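You operate a simulated robot arm through the tools that you are given. There is no shell and no other tool.

You are at the controls of a simulated two-armed robot. One attempt, no reset.

JOB
Tamp the green cake down to the line and fit the black piston.
Fine: use the tall tamper, put it back, brush the crumbs off the bench, green brush back. Set down upright: tall tamper, green brush. What is to be rubbed or washed off counts as gone when no trace of it is left.

The check looks at the end state, three seconds after you hand in, the way a careful person would. Anything else that was tipped, shoved, dropped, spilled or broken makes it a failure.

ROBOT AND FRAMES
Two 7-joint arms with fingered hands on one trunk that stands fixed in place. Base frame: the origin is at the foot of the trunk, x ahead of it, y to its left, z up; the work surface is at about z = 0.82. Readings come in m, rad, newtons and seconds.
The left shoulder is at [0.07, 0.154, 1.122], the right one opposite. With the tool pointing down near the work surface each hand reaches from about 0.1 to 0.88 m from the base axis, measured 20 degrees to its own side. Payload 3.9 kg a hand.
The TCP of each hand is the grasp point between the finger pads, 0.03 m short of the fingertips. In the tool frame z runs along the fingers and y along their closing line. The gripper opens to 0.104 m. The gripper's body begins 0.035 m behind the TCP. The gripper is a hand of 4 fingers: y runs from the thumb to the fingers, the wrist lies at [-0.017, -0.104, -0.178] in the tool frame, and closing takes about 1.5 s.
Orientation is that of the tool frame in the base frame, as a unit quaternion [w, x, y, z]. With the fingers straight down and the wrist toward the robot, the tool's x, y and z point along [0, 1, 0], [1, 0, 0] and [0, 0, -1] of the base frame.

CONTROLS
- The arms move only by the tool play_rows. It takes "left_motion", "right_motion" or both (then of equal length, played together; a hand with none holds still); each is a list that holds one entry, the list of rows, each a list of 7 numbers: the shift along the tool's x, y, z in cm, then the turn, a rotation vector about the tool's x, y, z in rad, then the closure, from 0 (fully open) to 1 (shut). In form: [[[tx, ty, tz, wx, wy, wz, grip], ...]]. A call has 1 to 20 rows; each row shifts and turns the commanded pose from where the row before left it, along the tool's axes as they then stand. A row lasts 0.2 s, in which the tool goes at most 0.05 m and 0.15 rad; a call with a longer step from one row to the next is refused whole, and so is a gripper value outside its range. A pose out of reach is approached as far as the arm can. The call stops where the force on the tool passes 40 N (or 10 N more than at its start, if that is more) or the arm is blocked; 0.2 s more then pass. Each finger travels about 0.072 m/s and halts on what it meets, pressing with about 25 N; the grip force reading is that of the motor and also rises with nothing between the fingers. The clock runs only during rows and for 0.2 s after the last one: add rows that do not move to give the fingers time. The reply holds the time, the measured pose of the TCP, the force on the tool along the base axes, the opening and the grip force, in the units named above and with some noise, with the torque about the TCP (base axes, N m) and any sound that the robot's microphone picked up, and new pictures: "views" is both (left out), scene, wrist or none (wrist: the cameras of the hands that moved).
- Cameras (640 x 400 px; columns grow to the right, rows downward): "scene" is now at [0.1398, -0.0148, 1.3669]; the picture's right is [-0.18, -0.98, 0.00], its down [-0.43, 0.08, -0.90] and it looks along [0.88, -0.16, -0.44] (base axes); focal length 245 px, centre (320, 200). "left" rides on the left gripper at [-0.066, -0.09, -0.126] in its tool frame; the picture's right is [-0.78, -0.30, 0.56], its down [0.57, -0.70, 0.42] and it looks along [0.27, 0.65, 0.71] (tool axes); focal length 275 px, centre (320, 200). "right" rides on the right gripper at [0.066, -0.09, -0.126] in its tool frame; the picture's right is [-0.78, 0.30, -0.56], its down [-0.57, -0.70, 0.42] and it looks along [-0.27, 0.65, 0.71] (tool axes); focal length 275 px, centre (320, 200). There is no depth. A picture from a camera that has moved, and an enlarged one, comes with that camera's place and axes in the base frame and with its lens.
- lift_body(by): slides the trunk up (or, below 0, down) by that many m; the arms and the scene camera ride with it, the base frame stays. It gives what a move gives, with no picture.
- set_grasp(shape, hand): the hand has 4 fingers and takes this shape, open, in about a second: jaw (thumb against the fingers, like two jaws); tri (thumb and two fingers); tip (a fingertip pinch); poke (one finger out to press); point (the index stretched); flat (the hand flat); cup (the hand cupped); fist (a fist). The gripper value then closes the fingers along that shape, each until it touches; the sizes above hold for jaw. It gives what a move gives, with no picture.
- aim_head(pan, tilt): turns the head with the scene camera to pan (to the left, within 1.501 rad either way) and tilt (down, from -0.506 to 1.204), counted from straight ahead of the robot. It gives what a move gives, and a new picture of the scene camera.
- enlarge(camera, box): a new picture of the part [left, top, right, bottom] of that camera's present view, enlarged. The clock stands still meanwhile.
- job_done(): hands the job in; it is judged then, once.

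Nothing tells you positions but the pictures and the camera data. Unless the task says otherwise, let go and move clear before handing in.

The tools are called after "Request:" as a command line: name --argument value ..., lists and objects as JSON in quotes. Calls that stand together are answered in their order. play_rows: Moves the arms, as the interface text tells. Its arguments: {"type":"object","properties":{"left_motion":{"type":"array","items":{"type":"array","items":{"type":"array","items":{"type":"number"}}}},"right_motion":{"type":"array","items":{"type":"array","items":{"type":"array","items":{"type":"number"}}}},"views":{"type":"string","enum":["both","scene","wrist","none"]}},"required":[]} The other tools are called the same way: lift_body (by) slides the trunk up or down; set_grasp (shape, hand) gives the hand a shape; aim_head (pan, tilt) turns the head that bears the scene camera; enlarge (camera, box) takes an enlarged picture of a part of a camera's view; job_done () hands the job in.

At the start:

```text
time_s: 0.0
left_eef_pos: [0.5269, 0.2322, 1.1524]
left_tool_rot: [0.0, 0.708, 0.706, 0.0]
left_force: [0.7, 0.1, 0.6]
left_ft_torque: [0.02, 0.02, -0.03]
left_finger_gap: 0.1035
left_finger_force: 0.1
left_shape: jaw
right_eef_pos: [0.4501, -0.2373, 1.2379]
right_tool_rot: [0.0, 0.707, 0.708, -0.001]
right_force: [-0.3, -0.1, -0.4]
right_ft_torque: [0.02, -0.01, 0.01]
right_finger_gap: 0.1037
right_finger_force: 0.0
right_shape: jaw
trunk travel left (down, up): [-0.575, 0.365]
head pan, tilt: [-0.178, 0.456]
```

scene: 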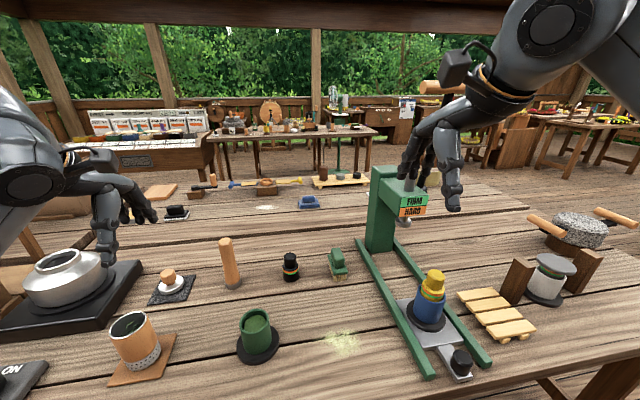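
right: 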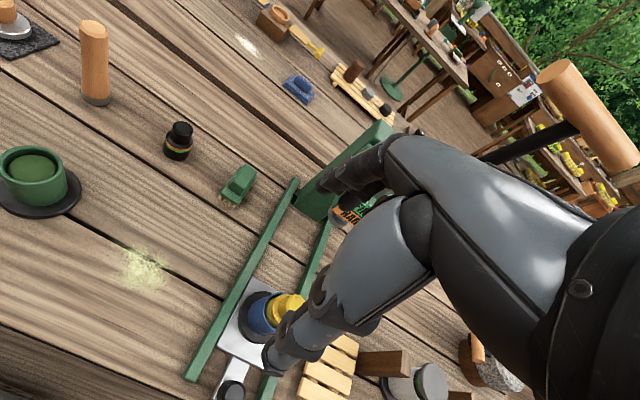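
left: 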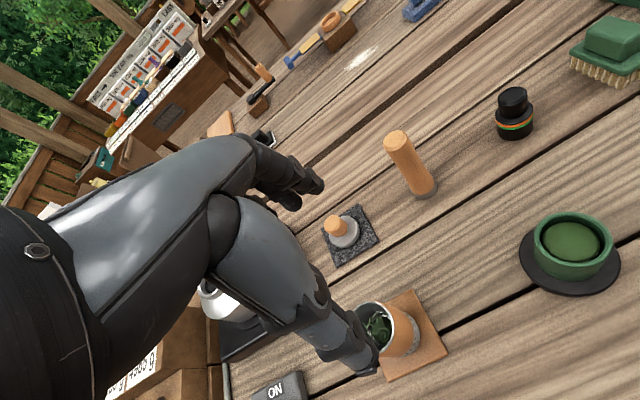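

I see a bench with a green cup holding a green cake, a tall wooden tamper, a short tamper, a black piston with orange and green bands, a green brush, a pale crumb patch and a press with a blue mould. I'll look closer at each before moving.

Request:
enlarge --camera "scene" --box '[140, 220, 380, 370]'

Request:
enlarge --camera "left" --box '[480, 180, 640, 300]'

Request:
enlarge --camera "left" --box '[360, 0, 640, 200]'

Request:
enlarge --camera "right" --box '[0, 0, 320, 300]'

Request:
enlarge --camera "scene" --box '[340, 160, 640, 390]'

```text
2.67 times, centred on (260, 295) of scene
camera zoom: at [0.1398, -0.0148, 1.3669], right [-0.18, -0.98, 0.0], down [-0.43, 0.08, -0.9], along [0.88, -0.16, -0.44], focal length 653 px, centre (480, -53)
```

zoom: 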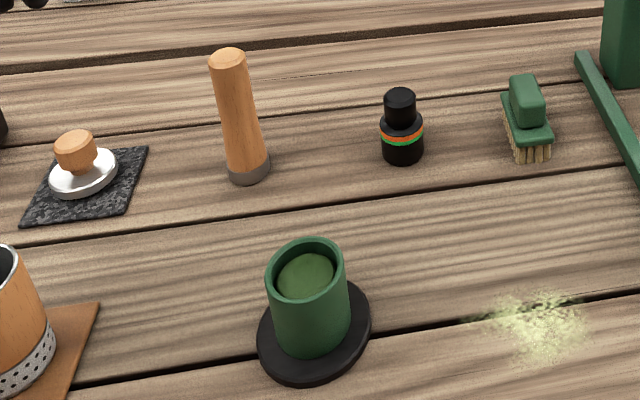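

```text
3.33 times, centred on (560, 240) of left
camera zoom: at [0.4374, 0.1678, 1.2775], right [-0.3, -0.78, -0.56], down [-0.7, 0.57, -0.42], along [0.65, 0.27, -0.71], focal length 918 px, centre (-480, 67)
```

zoom: 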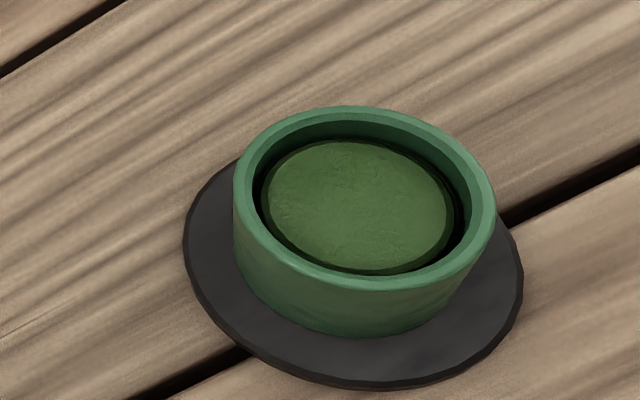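

```text
2.00 times, centred on (500, 100) of left
camera zoom: at [0.4374, 0.1678, 1.2775], right [-0.3, -0.78, -0.56], down [-0.7, 0.57, -0.42], along [0.65, 0.27, -0.71], focal length 551 px, centre (-40, 400)
```

zoom: 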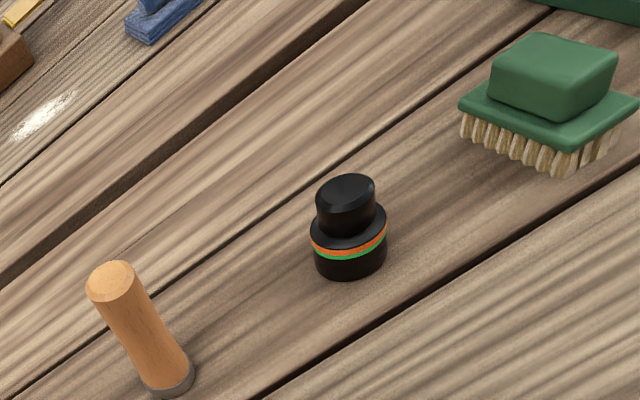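

```text
1.33 times, centred on (160, 150) of right
camera zoom: at [0.3612, -0.1721, 1.3636], right [0.3, -0.78, 0.56], down [-0.7, -0.57, -0.42], along [0.65, -0.26, -0.71], focal length 367 px, centre (533, 267)
```

zoom: 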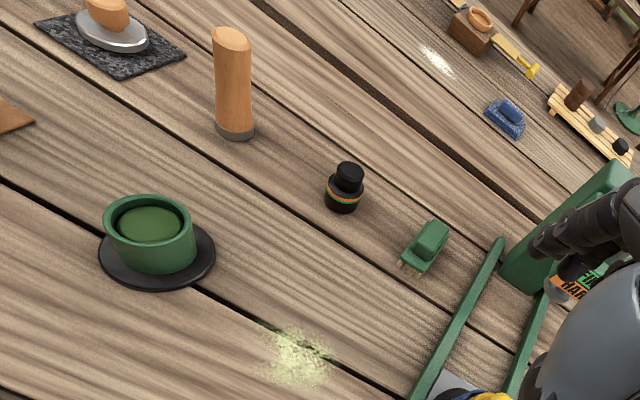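

```text
1.74 times, centred on (490, 275) of scene
camera zoom: at [0.1398, -0.0148, 1.3669], right [-0.18, -0.98, 0.0], down [-0.43, 0.08, -0.9], along [0.88, -0.16, -0.44], focal length 426 px, centre (24, 70)
```

zoom: 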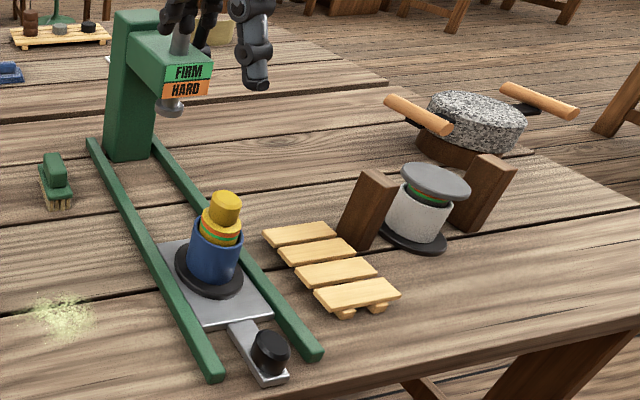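

The main items are located roughly: tall tamper near (0.72, 0.14), green cup near (0.515, 0.06), piston near (0.72, -0.03), brush near (0.70, -0.175), crumbs near (0.49, -0.13). I'll zoom in for exact positions, and look for the line.

Request:
enlarge --camera "scene" --box '[232, 300, 288, 365]'

Request:
enlarge --camera "scene" --box '[210, 230, 250, 295]'

Request:
enlarge --camera "scene" --box '[275, 245, 355, 290]'

Request:
enlarge --camera "scene" --box '[310, 315, 380, 365]'

Request:
enlarge --camera "right" --box '[140, 110, 280, 220]'

Request:
enlarge --camera "right" --box '[0, 130, 100, 230]'

```text
6.15 times, centred on (260, 332) of scene
camera zoom: at [0.1398, -0.0148, 1.3669], right [-0.18, -0.98, 0.0], down [-0.43, 0.08, -0.9], along [0.88, -0.16, -0.44], focal length 1508 px, centre (689, -615)
```

zoom: 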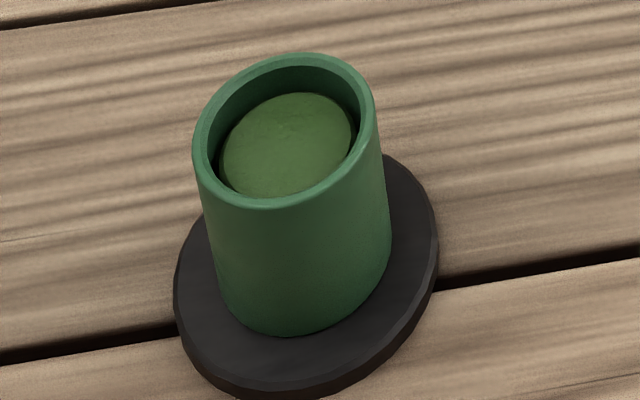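

```text
6.15 times, centred on (230, 262) of scene
camera zoom: at [0.1398, -0.0148, 1.3669], right [-0.18, -0.98, 0.0], down [-0.43, 0.08, -0.9], along [0.88, -0.16, -0.44], focal length 1508 px, centre (874, -185)
```

zoom: 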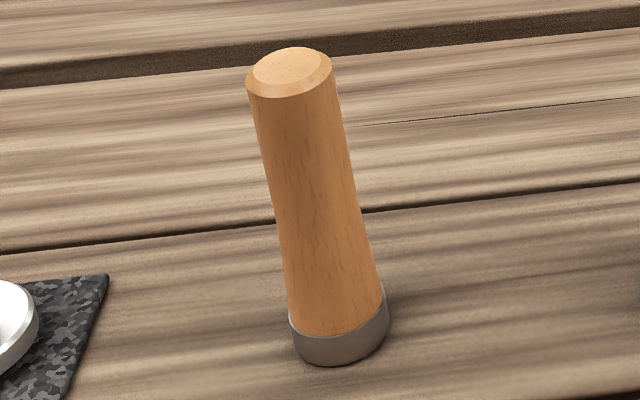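

```text
8.00 times, centred on (315, 268) of scene
camera zoom: at [0.1398, -0.0148, 1.3669], right [-0.18, -0.98, 0.0], down [-0.43, 0.08, -0.9], along [0.88, -0.16, -0.44], focal length 1960 px, centre (360, -340)
```

zoom: 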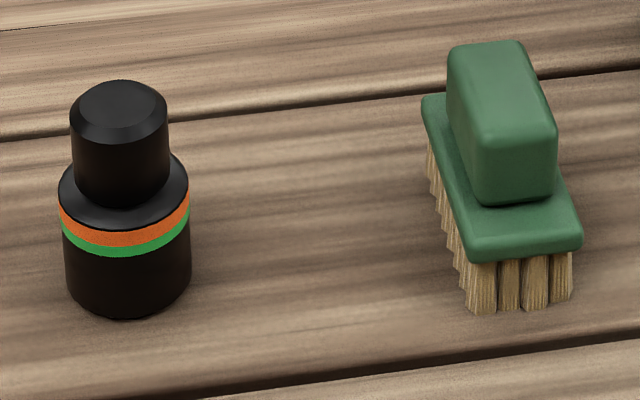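

```text
8.00 times, centred on (345, 340) of scene
camera zoom: at [0.1398, -0.0148, 1.3669], right [-0.18, -0.98, 0.0], down [-0.43, 0.08, -0.9], along [0.88, -0.16, -0.44], focal length 1960 px, centre (120, -920)
```

zoom: 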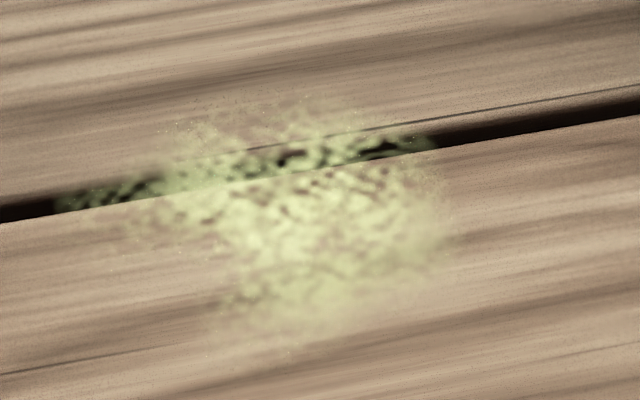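

```text
3.64 times, centred on (210, 165) of right
camera zoom: at [0.3612, -0.1721, 1.3636], right [0.3, -0.78, 0.56], down [-0.7, -0.57, -0.42], along [0.65, -0.26, -0.71], focal length 1001 px, centre (720, 327)
```

zoom: 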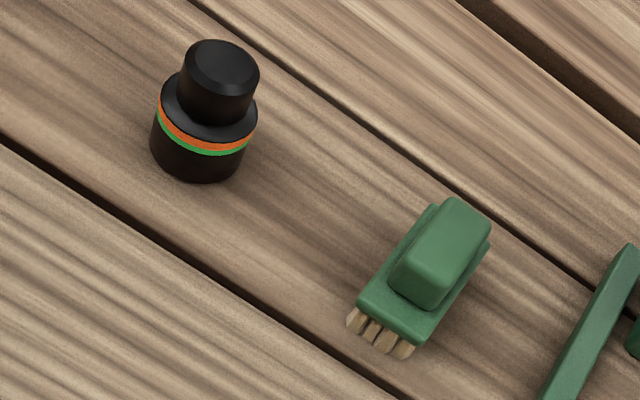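

```text
4.00 times, centred on (50, 180) of right
camera zoom: at [0.3612, -0.1721, 1.3636], right [0.3, -0.78, 0.56], down [-0.7, -0.57, -0.42], along [0.65, -0.26, -0.71], focal length 1101 px, centre (1400, 280)
```

zoom: 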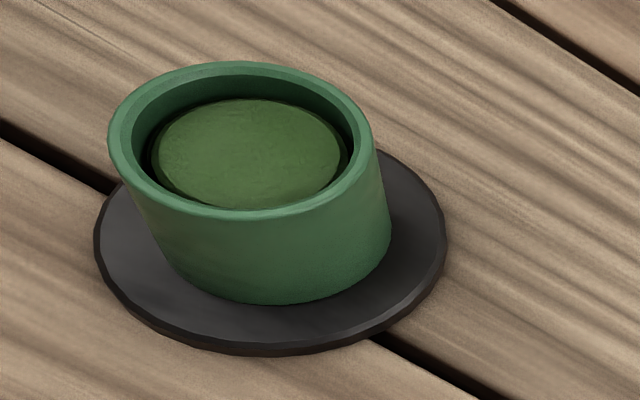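

The line isn't visible yet (probably still hidden by the fluffy cake). I place the tamper at about (0.7135, 0.141), its top at z about 0.978, the cup centre at (0.518, 0.062) with its rim at z about 0.90. First I'll bring the left hand above the tamper.

Request:
play_rows --left_motion '[[[-1.52, 3.11, 1.37, 0, 0, 0, 0], [-1.52, 3.11, 1.37, 0, 0, 0, 0], [-1.52, 3.11, 1.37, 0, 0, 0, 0], [-1.52, 3.11, 1.37, 0, 0, 0, 0], [-1.52, 3.11, 1.37, 0, 0, 0, 0], [-1.52, 3.11, 1.37, 0, 0, 0, 0], [0, 0, 0, 0, 0, 0, 0], [0, 0, 0, 0, 0, 0, 0]]]' --views "both"

```text
time_s: 1.8
left_eef_pos: [0.7121, 0.1429, 1.0712]
left_tool_rot: [-0.001, 0.707, 0.707, 0.0]
left_force: [-0.1, 0.0, -0.7]
left_ft_torque: [0.03, 0.0, 0.0]
left_finger_gap: 0.1039
left_finger_force: 0.1
left_shape: jaw
right_eef_pos: [0.4512, -0.2379, 1.2369]
right_tool_rot: [0.0, 0.706, 0.708, 0.0]
right_force: [0.8, 0.6, -0.8]
right_ft_torque: [-0.02, -0.02, 0.02]
right_finger_gap: 0.1036
right_finger_force: 0.1
right_shape: jaw
trunk travel left (down, up): [-0.575, 0.365]
head pan, tilt: [-0.178, 0.456]
camera scene: at [0.1399, -0.0148, 1.3669], right [-0.18, -0.98, 0.0], down [-0.43, 0.08, -0.9], along [0.88, -0.16, -0.44], focal length 245 px, centre (320, 200)
camera left: at [0.6239, 0.0774, 1.1963], right [-0.3, -0.78, -0.56], down [-0.7, 0.57, -0.42], along [0.65, 0.27, -0.71], focal length 275 px, centre (320, 200)
```

scene: 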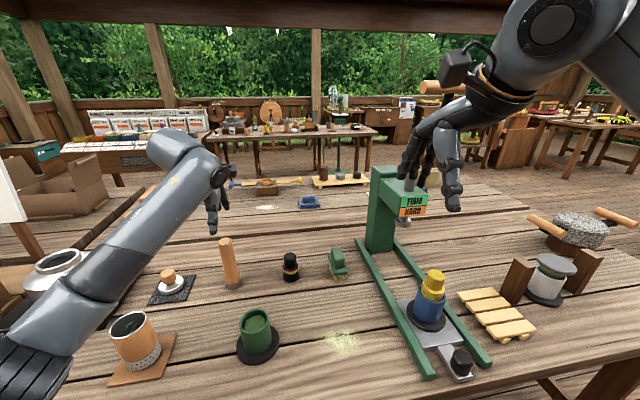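
left: 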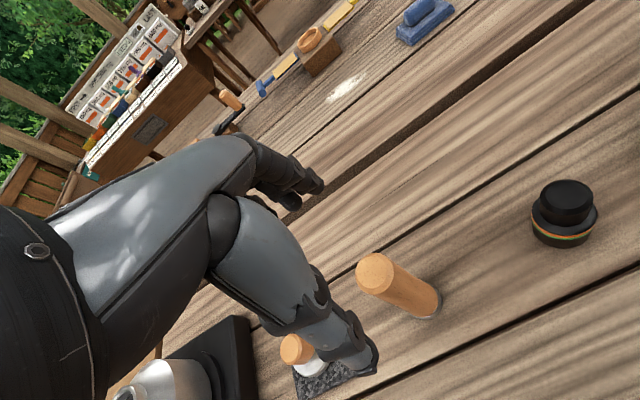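

The left hand is open above the tamper. I'll check its alignment with the handle top closely before going down.

Request:
enlarge --camera "left" --box '[330, 230, 470, 340]'

Request:
enlarge --camera "scene" --box '[180, 170, 270, 300]'

```text
3.64 times, centred on (400, 285) of left
camera zoom: at [0.6239, 0.0774, 1.1963], right [-0.3, -0.78, -0.56], down [-0.7, 0.57, -0.42], along [0.65, 0.27, -0.71], focal length 1001 px, centre (29, -109)
```

zoom: 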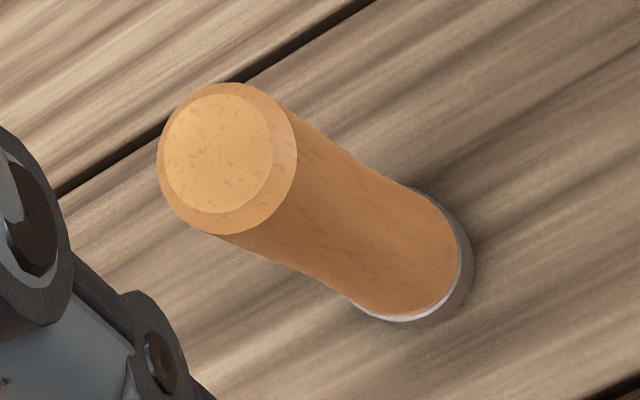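

```text
3.08 times, centred on (225, 235) of scene
camera zoom: at [0.1399, -0.0148, 1.3669], right [-0.18, -0.98, 0.0], down [-0.43, 0.08, -0.9], along [0.88, -0.16, -0.44], focal length 754 px, centre (612, 92)
```

zoom: 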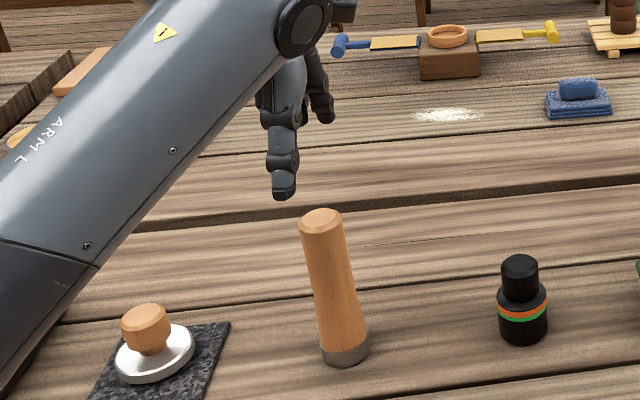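

The views agree on the tamper at about (0.720, 0.141), its top near z 0.973, so I'll shift 0.7 cm forward and lower the hand around the handle.

Request:
play_rows --left_motion '[[[-0.1, 0.7, 0, 0, 0, 0, 0], [0, 0, 2.5, 0, 0, 0, 0], [0, 0, 2.5, 0, 0, 0, 0], [0, 0, 2.5, 0, 0, 0, 0], [0, 0, 2.5, 0, 0, 0, 0], [0, 0, 1.5, 0, 0, 0, 0], [0, 0, 0, 0, 0, 0, 0], [0, 0, 0, 0, 0, 0, 0]]]' --views "both"

```text
time_s: 3.6
left_eef_pos: [0.7206, 0.1413, 0.9551]
left_tool_rot: [0.0, 0.707, 0.707, 0.0]
left_force: [-0.9, 0.1, -0.1]
left_ft_torque: [0.01, 0.0, 0.04]
left_finger_gap: 0.1038
left_finger_force: 0.2
left_shape: jaw
right_eef_pos: [0.4499, -0.2369, 1.2371]
right_tool_rot: [0.0, 0.707, 0.708, 0.001]
right_force: [-0.2, -0.6, 0.6]
right_ft_torque: [0.01, 0.02, -0.04]
right_finger_gap: 0.1041
right_finger_force: 0.0
right_shape: jaw
trunk travel left (down, up): [-0.575, 0.365]
head pan, tilt: [-0.178, 0.456]
camera scene: at [0.1398, -0.0148, 1.3669], right [-0.18, -0.98, 0.0], down [-0.43, 0.08, -0.9], along [0.88, -0.16, -0.44], focal length 245 px, centre (320, 200)
camera left: at [0.631, 0.0759, 1.0806], right [-0.3, -0.78, -0.56], down [-0.7, 0.57, -0.42], along [0.65, 0.27, -0.71], focal length 275 px, centre (320, 200)
```

scene: 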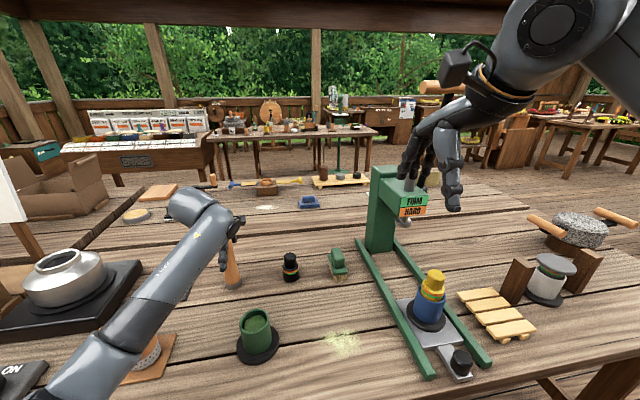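
left: 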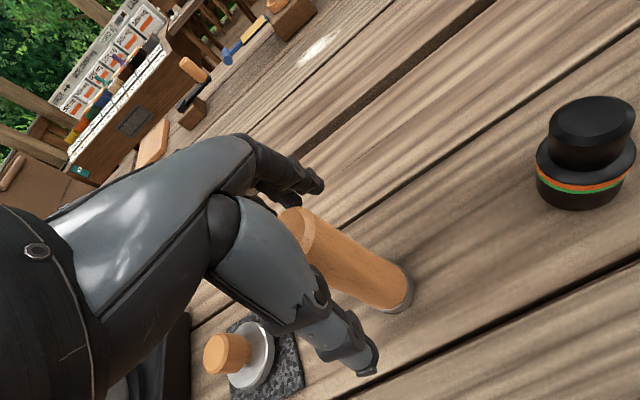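

The handle top sits between thumb and fingers. I'll zoom in to check centring and depth.

Request:
enlarge --camera "left" --box '[230, 140, 430, 380]'

Request:
enlarge --camera "scene" --box '[195, 200, 265, 300]'

```text
1.67 times, centred on (330, 260) of left
camera zoom: at [0.631, 0.0759, 1.0806], right [-0.3, -0.78, -0.56], down [-0.7, 0.57, -0.42], along [0.65, 0.27, -0.71], focal length 459 px, centre (303, 100)
```

zoom: 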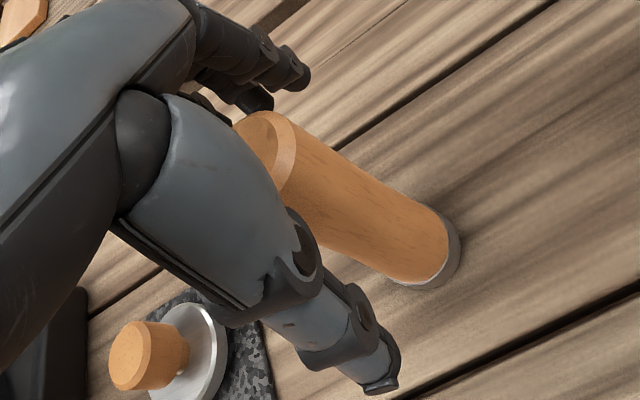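

```text
4.00 times, centred on (230, 250) of scene
camera zoom: at [0.1398, -0.0148, 1.3669], right [-0.18, -0.98, 0.0], down [-0.43, 0.08, -0.9], along [0.88, -0.16, -0.44], focal length 980 px, centre (680, 0)
```

zoom: 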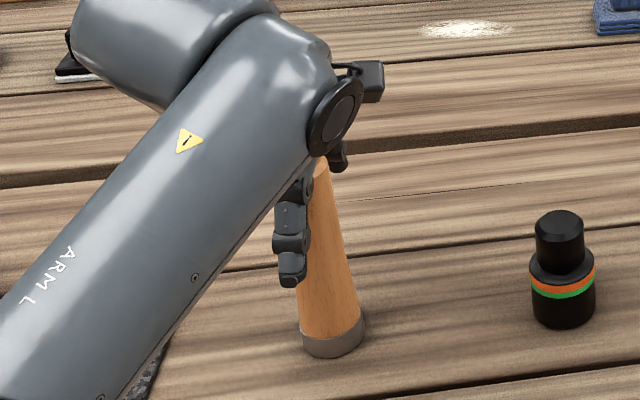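

The handle axis lines up with the grasp point. I'll lower another 1.3 cm so the palm nearly meets the handle top, then close.

Request:
play_rows --left_motion '[[[0, 0, 0.5, 0, 0, 0, 0], [0, 0, 0.4, 0, 0, 0, 0], [0, 0, 0.4, 0, 0, 0, 0], [0, 0, 0, 0, 0, 0, 0]]]' --views "wrist"

```text
time_s: 4.6
left_eef_pos: [0.7197, 0.1406, 0.9427]
left_tool_rot: [0.0, 0.707, 0.707, -0.001]
left_force: [0.5, 0.6, 0.2]
left_ft_torque: [0.01, -0.01, -0.01]
left_finger_gap: 0.1037
left_finger_force: 0.1
left_shape: jaw
right_eef_pos: [0.4498, -0.2389, 1.2362]
right_tool_rot: [0.0, 0.706, 0.708, 0.0]
right_force: [0.2, 0.0, -0.6]
right_ft_torque: [-0.02, -0.02, 0.01]
right_finger_gap: 0.1039
right_finger_force: 0.0
right_shape: jaw
trunk travel left (down, up): [-0.575, 0.365]
head pan, tilt: [-0.178, 0.456]
camera left: at [0.6305, 0.076, 1.0678], right [-0.3, -0.78, -0.56], down [-0.7, 0.57, -0.42], along [0.65, 0.27, -0.71], focal length 275 px, centre (320, 200)
```

left: 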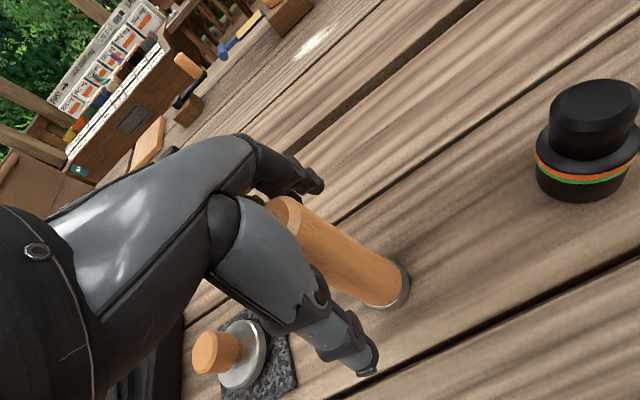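

Clearance is fine, with no contact forces yet. Closing the left hand on the handle.

Request:
play_rows --left_motion '[[[0, 0, 0, 0, 0, 0, 0.3], [0, 0, 0, 0, 0, 0, 0.5], [0, 0, 0, 0, 0, 0, 0.7], [0, 0, 0, 0, 0, 0, 1], [0, 0, 0, 0, 0, 0, 1], [0, 0, 0, 0, 0, 0, 1], [0, 0, 0, 0, 0, 0, 1], [0, 0, 0, 0, 0, 0, 1]]]' --views "both"

```text
time_s: 6.4
left_eef_pos: [0.7197, 0.1417, 0.9427]
left_tool_rot: [-0.001, 0.706, 0.708, 0.001]
left_force: [-0.5, -0.2, 0.2]
left_ft_torque: [0.03, -0.01, 0.06]
left_finger_gap: 0.0304
left_finger_force: 25.4
left_shape: jaw
right_eef_pos: [0.4509, -0.2378, 1.2375]
right_tool_rot: [0.0, 0.706, 0.708, 0.001]
right_force: [-0.3, -0.5, 0.1]
right_ft_torque: [0.02, -0.03, 0.01]
right_finger_gap: 0.1039
right_finger_force: 0.1
right_shape: jaw
trunk travel left (down, up): [-0.575, 0.365]
head pan, tilt: [-0.178, 0.456]
camera scene: at [0.1398, -0.0148, 1.3669], right [-0.18, -0.98, 0.0], down [-0.43, 0.08, -0.9], along [0.88, -0.16, -0.44], focal length 245 px, centre (320, 200)
camera left: at [0.6305, 0.076, 1.0679], right [-0.3, -0.78, -0.56], down [-0.7, 0.57, -0.42], along [0.65, 0.27, -0.71], focal length 275 px, centre (320, 200)
```

scene: 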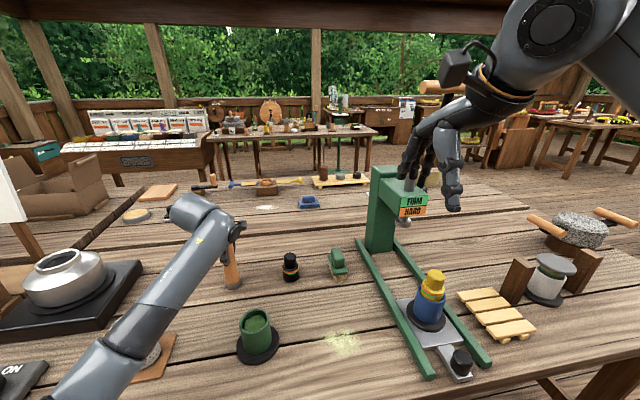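
left: 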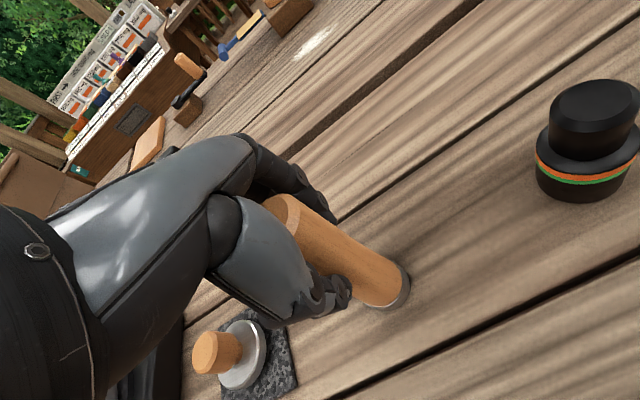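

The handle is gripped firmly (gap 0.030). I'll note this pose (0.7197, 0.141, 0.9427) for putting it back, and lift straight up.

Request:
play_rows --left_motion '[[[0, 0, -0.5, 0, 0, 0, 1], [0, 0, -1, 0, 0, 0, 1], [0, 0, -2, 0, 0, 0, 1], [0, 0, -2.5, 0, 0, 0, 1], [0, 0, -2.5, 0, 0, 0, 1], [0, 0, -2.5, 0, 0, 0, 1], [0, 0, -1, 0, 0, 0, 1], [0, 0, 0, 0, 0, 0, 1]]]' --views "both"

```text
time_s: 8.2
left_eef_pos: [0.7216, 0.1416, 1.0618]
left_tool_rot: [-0.001, 0.707, 0.707, -0.001]
left_force: [0.8, -0.6, -1.8]
left_ft_torque: [0.03, 0.04, 0.02]
left_finger_gap: 0.0305
left_finger_force: 24.7
left_shape: jaw
right_eef_pos: [0.451, -0.2375, 1.2379]
right_tool_rot: [-0.001, 0.707, 0.707, 0.0]
right_force: [0.1, 0.5, 0.1]
right_ft_torque: [0.02, 0.01, -0.02]
right_finger_gap: 0.1038
right_finger_force: 0.1
right_shape: jaw
trunk travel left (down, up): [-0.575, 0.365]
head pan, tilt: [-0.178, 0.456]
camera scene: at [0.1403, -0.0147, 1.3668], right [-0.18, -0.98, 0.0], down [-0.43, 0.08, -0.9], along [0.88, -0.16, -0.44], focal length 245 px, centre (320, 200)
camera left: at [0.6319, 0.0771, 1.1871], right [-0.3, -0.78, -0.56], down [-0.7, 0.57, -0.42], along [0.65, 0.27, -0.71], focal length 275 px, centre (320, 200)
```

scene: 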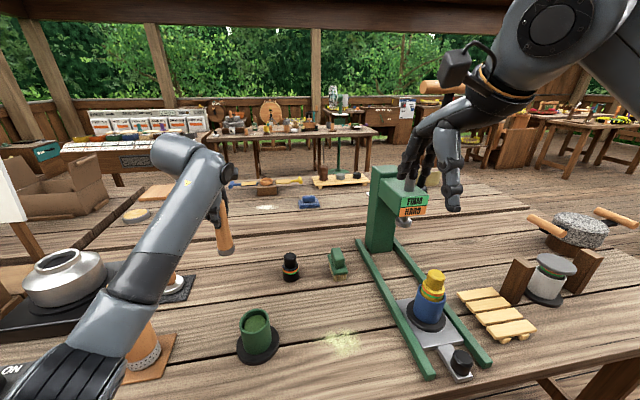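
left: 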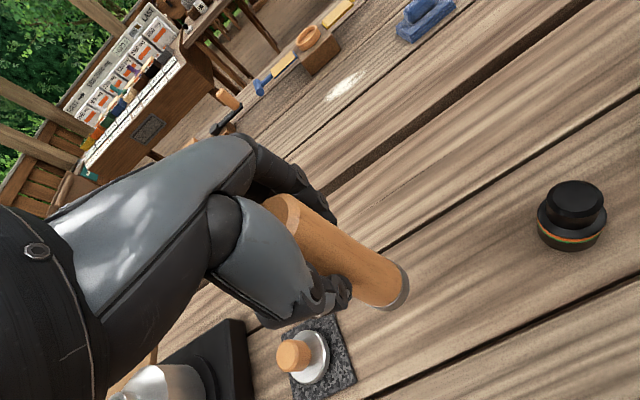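

The tamper is lifted cleanly, its bottom at about z 0.939. I'll move it back in x to beside the cup (still left of it) so the wrist camera can look at the cup.

Request:
play_rows --left_motion '[[[0, -2, 0, 0, 0, 0, 1], [0, -3.5, 0, 0, 0, 0, 1], [0, -3.5, 0, 0, 0, 0, 1], [0, -3.5, 0, 0, 0, 0, 1], [0, -3.5, 0, 0, 0, 0, 1], [0, -3, 0, 0, 0, 0, 1], [0, -1.2, 0, 0, 0, 0, 1], [0, 0, 0, 0, 0, 0, 1]]]' --views "both"

```text
time_s: 10.0
left_eef_pos: [0.5199, 0.1422, 1.0609]
left_tool_rot: [0.0, 0.707, 0.707, -0.001]
left_force: [-0.9, -0.2, -1.7]
left_ft_torque: [0.02, -0.02, -0.01]
left_finger_gap: 0.0302
left_finger_force: 25.1
left_shape: jaw
right_eef_pos: [0.4509, -0.2386, 1.237]
right_tool_rot: [0.0, 0.706, 0.708, 0.0]
right_force: [-0.1, 0.7, -0.7]
right_ft_torque: [0.0, -0.01, -0.02]
right_finger_gap: 0.1039
right_finger_force: 0.1
right_shape: jaw
trunk travel left (down, up): [-0.575, 0.365]
head pan, tilt: [-0.178, 0.456]
camera scene: at [0.1402, -0.0147, 1.3668], right [-0.18, -0.98, 0.0], down [-0.43, 0.08, -0.9], along [0.88, -0.16, -0.44], focal length 245 px, centre (320, 200)
camera left: at [0.4299, 0.0768, 1.1858], right [-0.3, -0.78, -0.56], down [-0.7, 0.57, -0.42], along [0.65, 0.27, -0.71], focal length 275 px, centre (320, 200)
```

scene: 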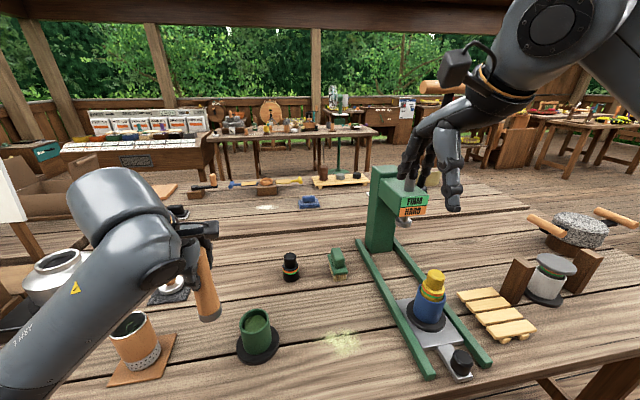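
left: 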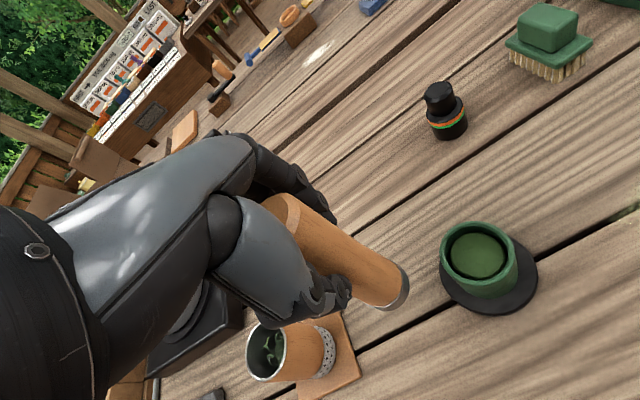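

Request:
enlarge --camera "left" --box '[430, 210, 550, 325]'

Request:
enlarge --camera "left" --box '[250, 170, 430, 330]'

Request:
enlarge --camera "scene" --box '[170, 220, 300, 370]'

```text
3.48 times, centred on (490, 268) of left
camera zoom: at [0.4299, 0.0768, 1.1858], right [-0.3, -0.78, -0.56], down [-0.7, 0.57, -0.42], along [0.65, 0.27, -0.71], focal length 958 px, centre (-271, -35)
```

zoom: 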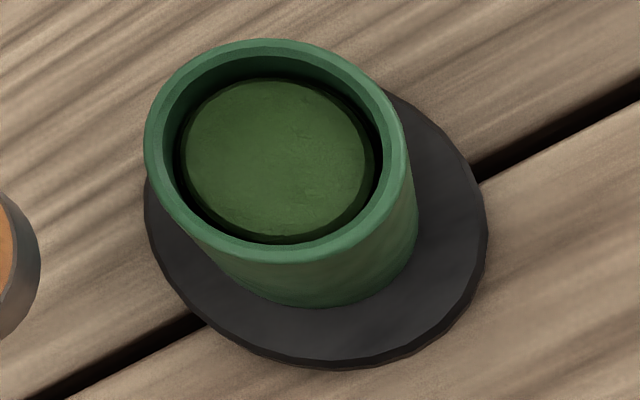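

```text
2.50 times, centred on (340, 250) of left
camera zoom: at [0.4299, 0.0768, 1.1858], right [-0.3, -0.78, -0.56], down [-0.7, 0.57, -0.42], along [0.65, 0.27, -0.71], focal length 688 px, centre (270, 75)
```

zoom: 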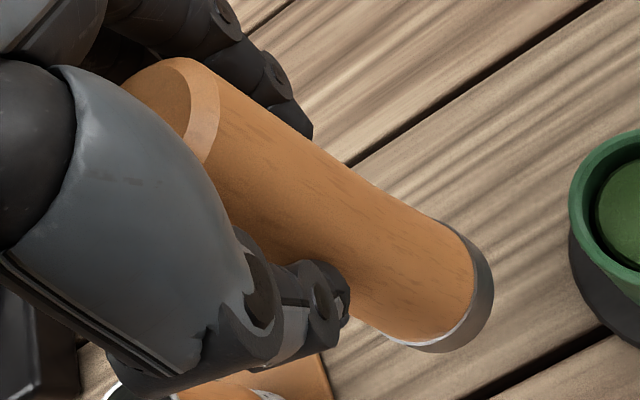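

```text
2.67 times, centred on (235, 295) of scene
camera zoom: at [0.1402, -0.0147, 1.3668], right [-0.18, -0.98, 0.0], down [-0.43, 0.08, -0.9], along [0.88, -0.16, -0.44], focal length 653 px, centre (547, -53)
```

zoom: 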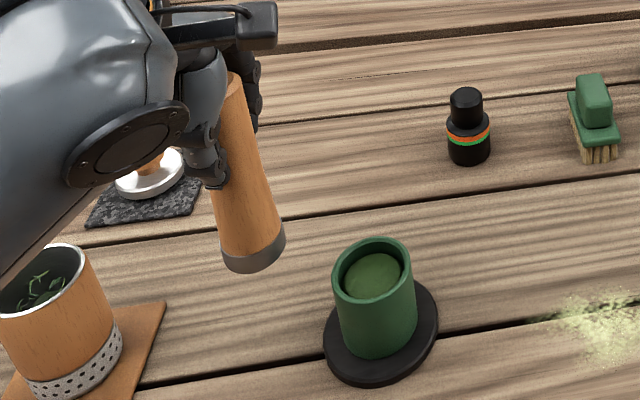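

The cup computes to (0.517, 0.060) from this camera too, with roughly 3 mm of clearance around the tamper. I'll move the tamper sideways over the cup, keeping its bottom about 3.5 cm above the rim.

Request:
play_rows --left_motion '[[[-1.5, -0.1, 0, 0, 0, 0, 1], [-2, -0.1, 0, 0, 0, 0, 1], [-2, -0.1, 0, 0, 0, 0, 1], [-1.65, 0, 0, 0, 0, 0, 1], [-1, 0, 0, 0, 0, 0, 1], [0, 0, 0, 0, 0, 0, 1], [0, 0, 0, 0, 0, 0, 1]]]' --views "both"

Request:
enlarge --camera "right" --box '[0, 100, 140, 240]'

Request:
enlarge --camera "scene" --box '[210, 250, 310, 370]'

Request:
enlarge --camera "left" --box '[300, 200, 500, 360]'

```text
time_s: 11.6
left_eef_pos: [0.5153, 0.0602, 1.0615]
left_tool_rot: [0.0, 0.707, 0.707, 0.0]
left_force: [-0.1, -0.6, -1.8]
left_ft_torque: [0.01, -0.04, 0.02]
left_finger_gap: 0.0302
left_finger_force: 24.9
left_shape: jaw
right_eef_pos: [0.4502, -0.237, 1.2379]
right_tool_rot: [0.0, 0.706, 0.708, -0.001]
right_force: [-0.5, 0.6, 0.2]
right_ft_torque: [-0.02, -0.01, 0.02]
right_finger_gap: 0.1038
right_finger_force: 0.0
right_shape: jaw
trunk travel left (down, up): [-0.575, 0.365]
head pan, tilt: [-0.178, 0.456]
camera scene: at [0.1401, -0.0149, 1.3669], right [-0.18, -0.98, 0.0], down [-0.43, 0.08, -0.9], along [0.88, -0.16, -0.44], focal length 245 px, centre (320, 200)
camera left: at [0.4265, -0.0061, 1.187], right [-0.3, -0.78, -0.56], down [-0.7, 0.57, -0.42], along [0.65, 0.27, -0.71], focal length 275 px, centre (320, 200)
```

scene: 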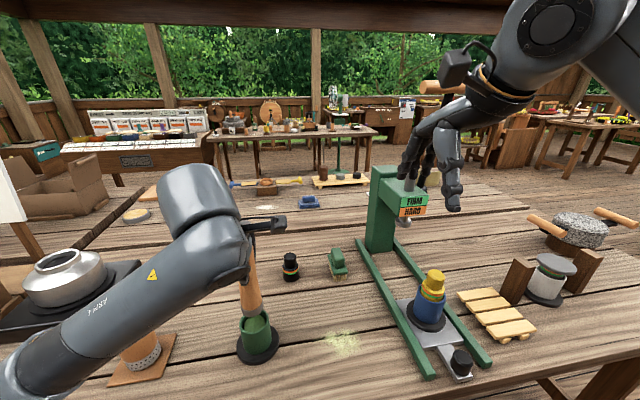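
left: 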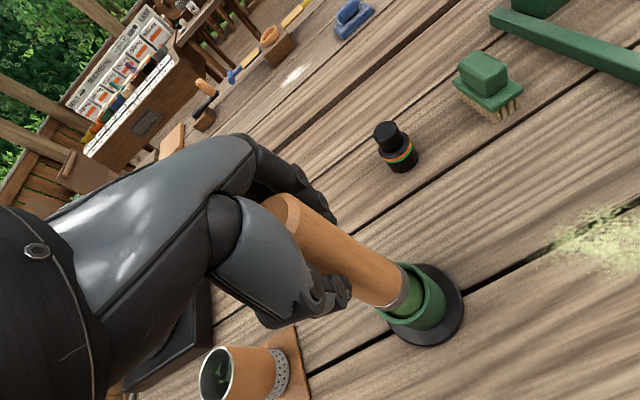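

```text
2.86 times, centred on (70, 170) of right
camera zoom: at [0.3615, -0.1722, 1.3635], right [0.3, -0.78, 0.56], down [-0.7, -0.57, -0.42], along [0.65, -0.26, -0.71], focal length 786 px, centre (1034, 286)
```

zoom: 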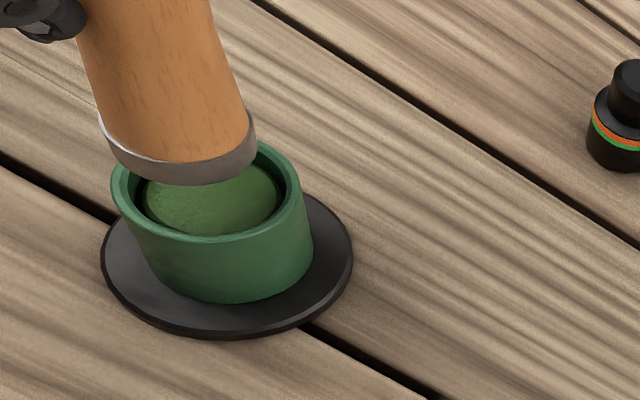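

```text
3.33 times, centred on (260, 310) of scene
camera zoom: at [0.1401, -0.0149, 1.3669], right [-0.18, -0.98, 0.0], down [-0.43, 0.08, -0.9], along [0.88, -0.16, -0.44], focal length 817 px, centre (520, -167)
```

zoom: 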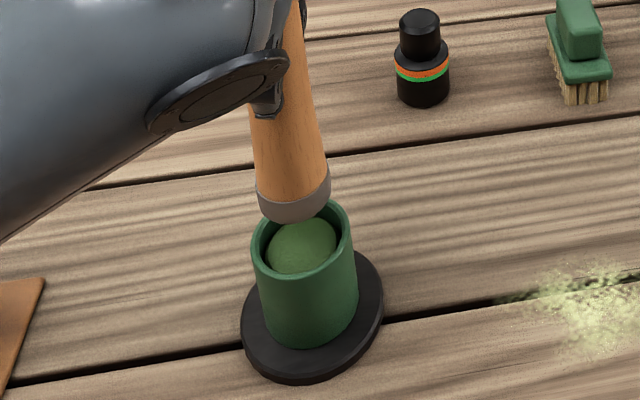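

```text
2.50 times, centred on (400, 280) of left
camera zoom: at [0.4265, -0.0061, 1.187], right [-0.3, -0.78, -0.56], down [-0.7, 0.57, -0.42], along [0.65, 0.27, -0.71], focal length 688 px, centre (120, 0)
```

zoom: 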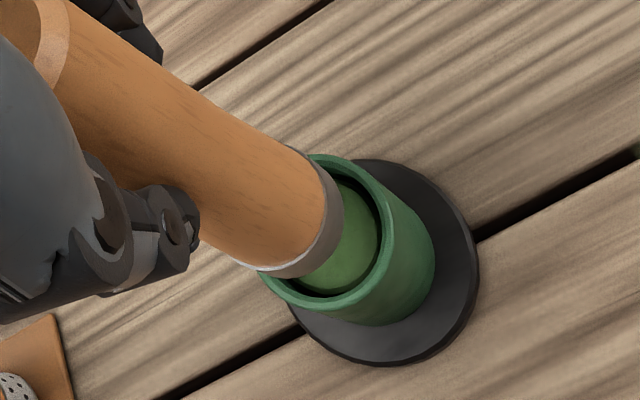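

All three views show the tamper centred over the cup within about 2 mm. I'll lower it until its bottom is just at the rim, then check again.

Request:
play_rows --left_motion '[[[0, 0.05, 1, 0, 0, 0, 1], [0, 0, 1, 0, 0, 0, 1], [0, 0, 0.8, 0, 0, 0, 1], [0, 0, 0.4, 0, 0, 0, 1], [0, 0, 0, 0, 0, 0, 1], [0, 0, 0, 0, 0, 0, 1]]]' --views "none"

Request:
enlarge --camera "scene" --box '[220, 270, 300, 370]'

Request:
enlarge --camera "right" --box '[0, 110, 100, 230]'

Request:
enlarge --camera "left" --box '[340, 220, 480, 360]'

```text
time_s: 13.0
left_eef_pos: [0.5158, 0.06, 1.0292]
left_tool_rot: [0.0, 0.707, 0.707, -0.001]
left_force: [0.0, 0.4, -2.0]
left_ft_torque: [-0.04, -0.03, -0.02]
left_finger_gap: 0.0305
left_finger_force: 25.0
left_shape: jaw
right_eef_pos: [0.4513, -0.2381, 1.2362]
right_tool_rot: [0.0, 0.706, 0.708, 0.0]
right_force: [-0.1, -0.4, -0.4]
right_ft_torque: [0.0, -0.04, 0.0]
right_finger_gap: 0.1037
right_finger_force: 0.0
right_shape: jaw
trunk travel left (down, up): [-0.575, 0.365]
head pan, tilt: [-0.178, 0.456]
```

```text
4.00 times, centred on (260, 320) of scene
camera zoom: at [0.1401, -0.0148, 1.3669], right [-0.18, -0.98, 0.0], down [-0.43, 0.08, -0.9], along [0.88, -0.16, -0.44], focal length 980 px, centre (560, -280)
```

zoom: 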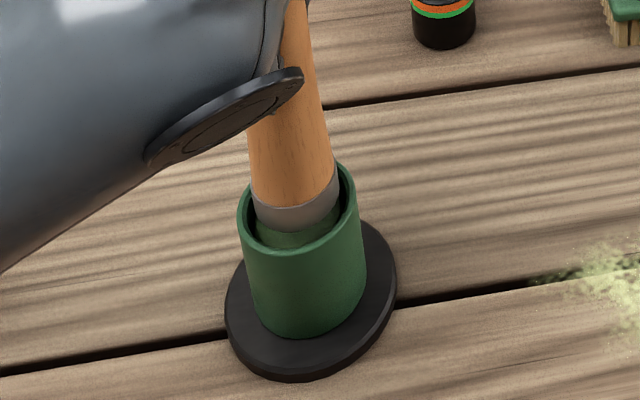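

```text
3.33 times, centred on (50, 170) of right
camera zoom: at [0.3615, -0.1721, 1.3635], right [0.3, -0.78, 0.56], down [-0.7, -0.57, -0.42], along [0.65, -0.26, -0.71], focal length 918 px, centre (1220, 300)
```

zoom: 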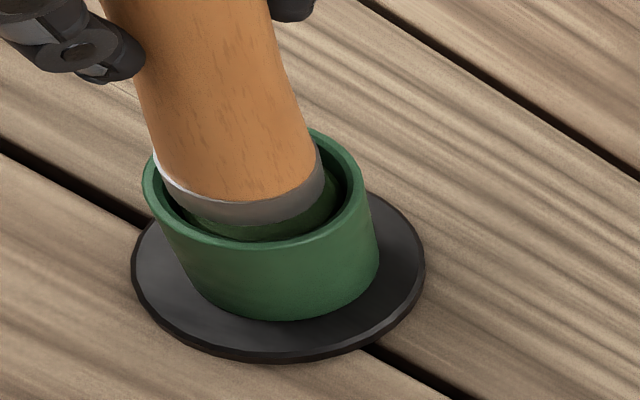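

```text
2.86 times, centred on (410, 290) of left
camera zoom: at [0.4266, -0.0057, 1.1548], right [-0.3, -0.78, -0.56], down [-0.7, 0.57, -0.42], along [0.65, 0.27, -0.71], focal length 786 px, centre (63, -57)
```

zoom: 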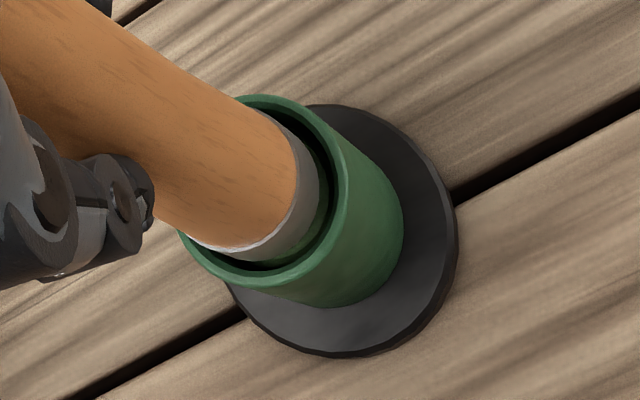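

The tamper bottom is about at the rim. I'll zoom in tighter to check the gap all round before entering the cup.

Request:
enlarge --camera "scene" --box '[240, 305, 270, 335]'

Request:
enlarge --camera "right" --box '[15, 140, 75, 195]'

Request:
enlarge --camera "left" --box '[375, 245, 455, 330]'

```text
13.33 times, centred on (255, 320) of scene
camera zoom: at [0.1401, -0.0148, 1.3669], right [-0.18, -0.98, 0.0], down [-0.43, 0.08, -0.9], along [0.88, -0.16, -0.44], focal length 3267 px, centre (1187, -1400)
```

zoom: 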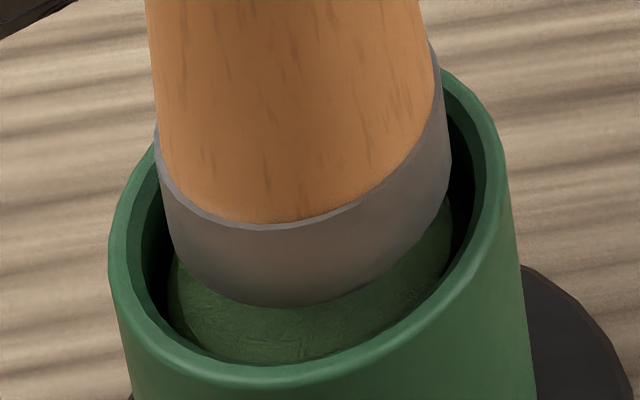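

```text
7.27 times, centred on (45, 168) of right
camera zoom: at [0.3615, -0.1721, 1.3635], right [0.3, -0.78, 0.56], down [-0.7, -0.57, -0.42], along [0.65, -0.26, -0.71], focal length 2002 px, centre (2320, 436)
```

zoom: 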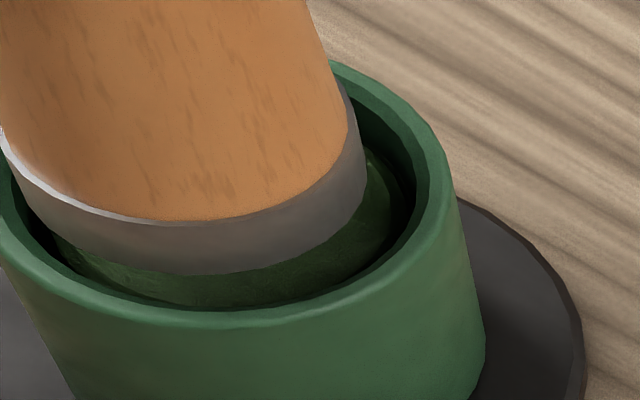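

```text
4.71 times, centred on (415, 288) of left
camera zoom: at [0.4266, -0.0057, 1.1548], right [-0.3, -0.78, -0.56], down [-0.7, 0.57, -0.42], along [0.65, 0.27, -0.71], focal length 1295 px, centre (-127, -212)
```

zoom: 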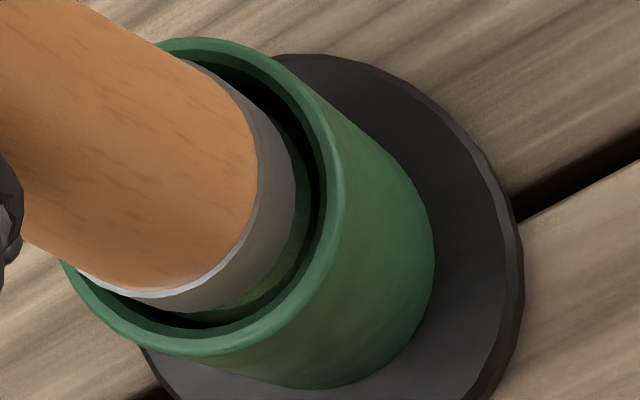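

Comparing the three views, the tamper sits about 10 mm above the rim, roughly 3 mm too near and 1 mm too far right. I'll correct that, lower 5 mm and look again.

Request:
play_rows --left_motion '[[[0.13, 0.28, 0, 0, 0, 0, 1], [0, 0, 0.5, 0, 0, 0, 1], [0, 0, 0, 0, 0, 0, 1], [0, 0, 0, 0, 0, 0, 1]]]' --views "none"

Request:
enlarge --camera "scene" --box '[236, 302, 274, 340]'

Request:
enlarge --camera "right" --box '[5, 130, 75, 200]'

Request:
enlarge --camera "left" --box '[365, 240, 455, 330]'

```text
time_s: 14.0
left_eef_pos: [0.5173, 0.0612, 1.0249]
left_tool_rot: [0.001, 0.707, 0.707, 0.0]
left_force: [0.5, 0.3, -2.3]
left_ft_torque: [-0.04, 0.04, 0.01]
left_finger_gap: 0.0305
left_finger_force: 25.4
left_shape: jaw
right_eef_pos: [0.4511, -0.2381, 1.2373]
right_tool_rot: [0.0, 0.707, 0.708, 0.0]
right_force: [-0.6, -0.6, 0.1]
right_ft_torque: [-0.01, -0.01, 0.02]
right_finger_gap: 0.1037
right_finger_force: 0.0
right_shape: jaw
trunk travel left (down, up): [-0.575, 0.365]
head pan, tilt: [-0.178, 0.456]
```

```text
10.53 times, centred on (255, 321) of scene
camera zoom: at [0.1401, -0.0148, 1.3668], right [-0.18, -0.98, 0.0], down [-0.43, 0.08, -0.9], along [0.88, -0.16, -0.44], focal length 2579 px, centre (1004, -1074)
```

zoom: 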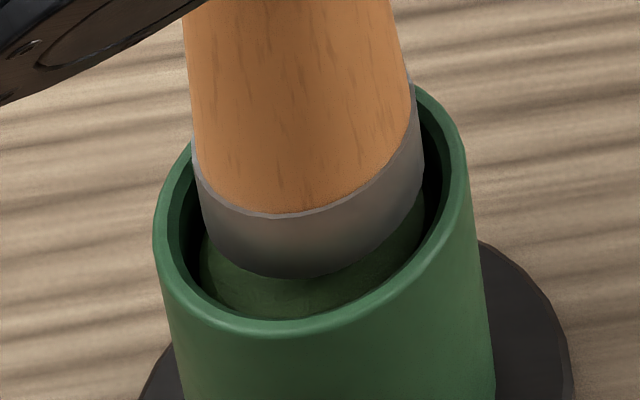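

```text
5.71 times, centred on (40, 165) of right
camera zoom: at [0.3615, -0.1721, 1.3635], right [0.3, -0.78, 0.56], down [-0.7, -0.57, -0.42], along [0.65, -0.26, -0.71], focal length 1573 px, centre (1920, 400)
```

zoom: 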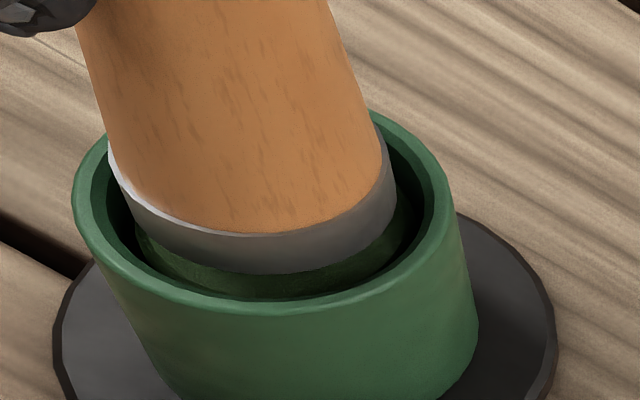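

```text
4.44 times, centred on (410, 285) of left
camera zoom: at [0.4292, -0.0053, 1.1499], right [-0.3, -0.78, -0.56], down [-0.7, 0.57, -0.42], along [0.65, 0.27, -0.71], focal length 1224 px, centre (-80, -178)
```

zoom: 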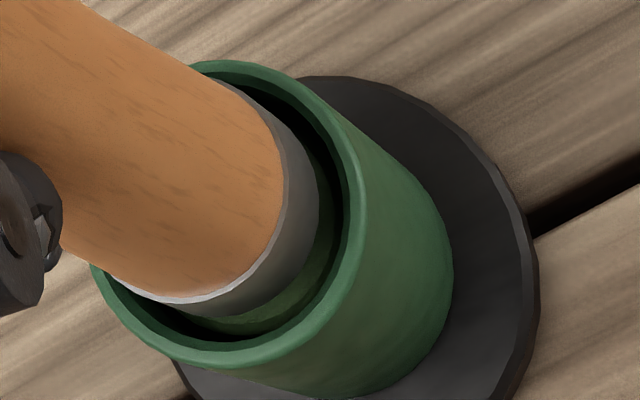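

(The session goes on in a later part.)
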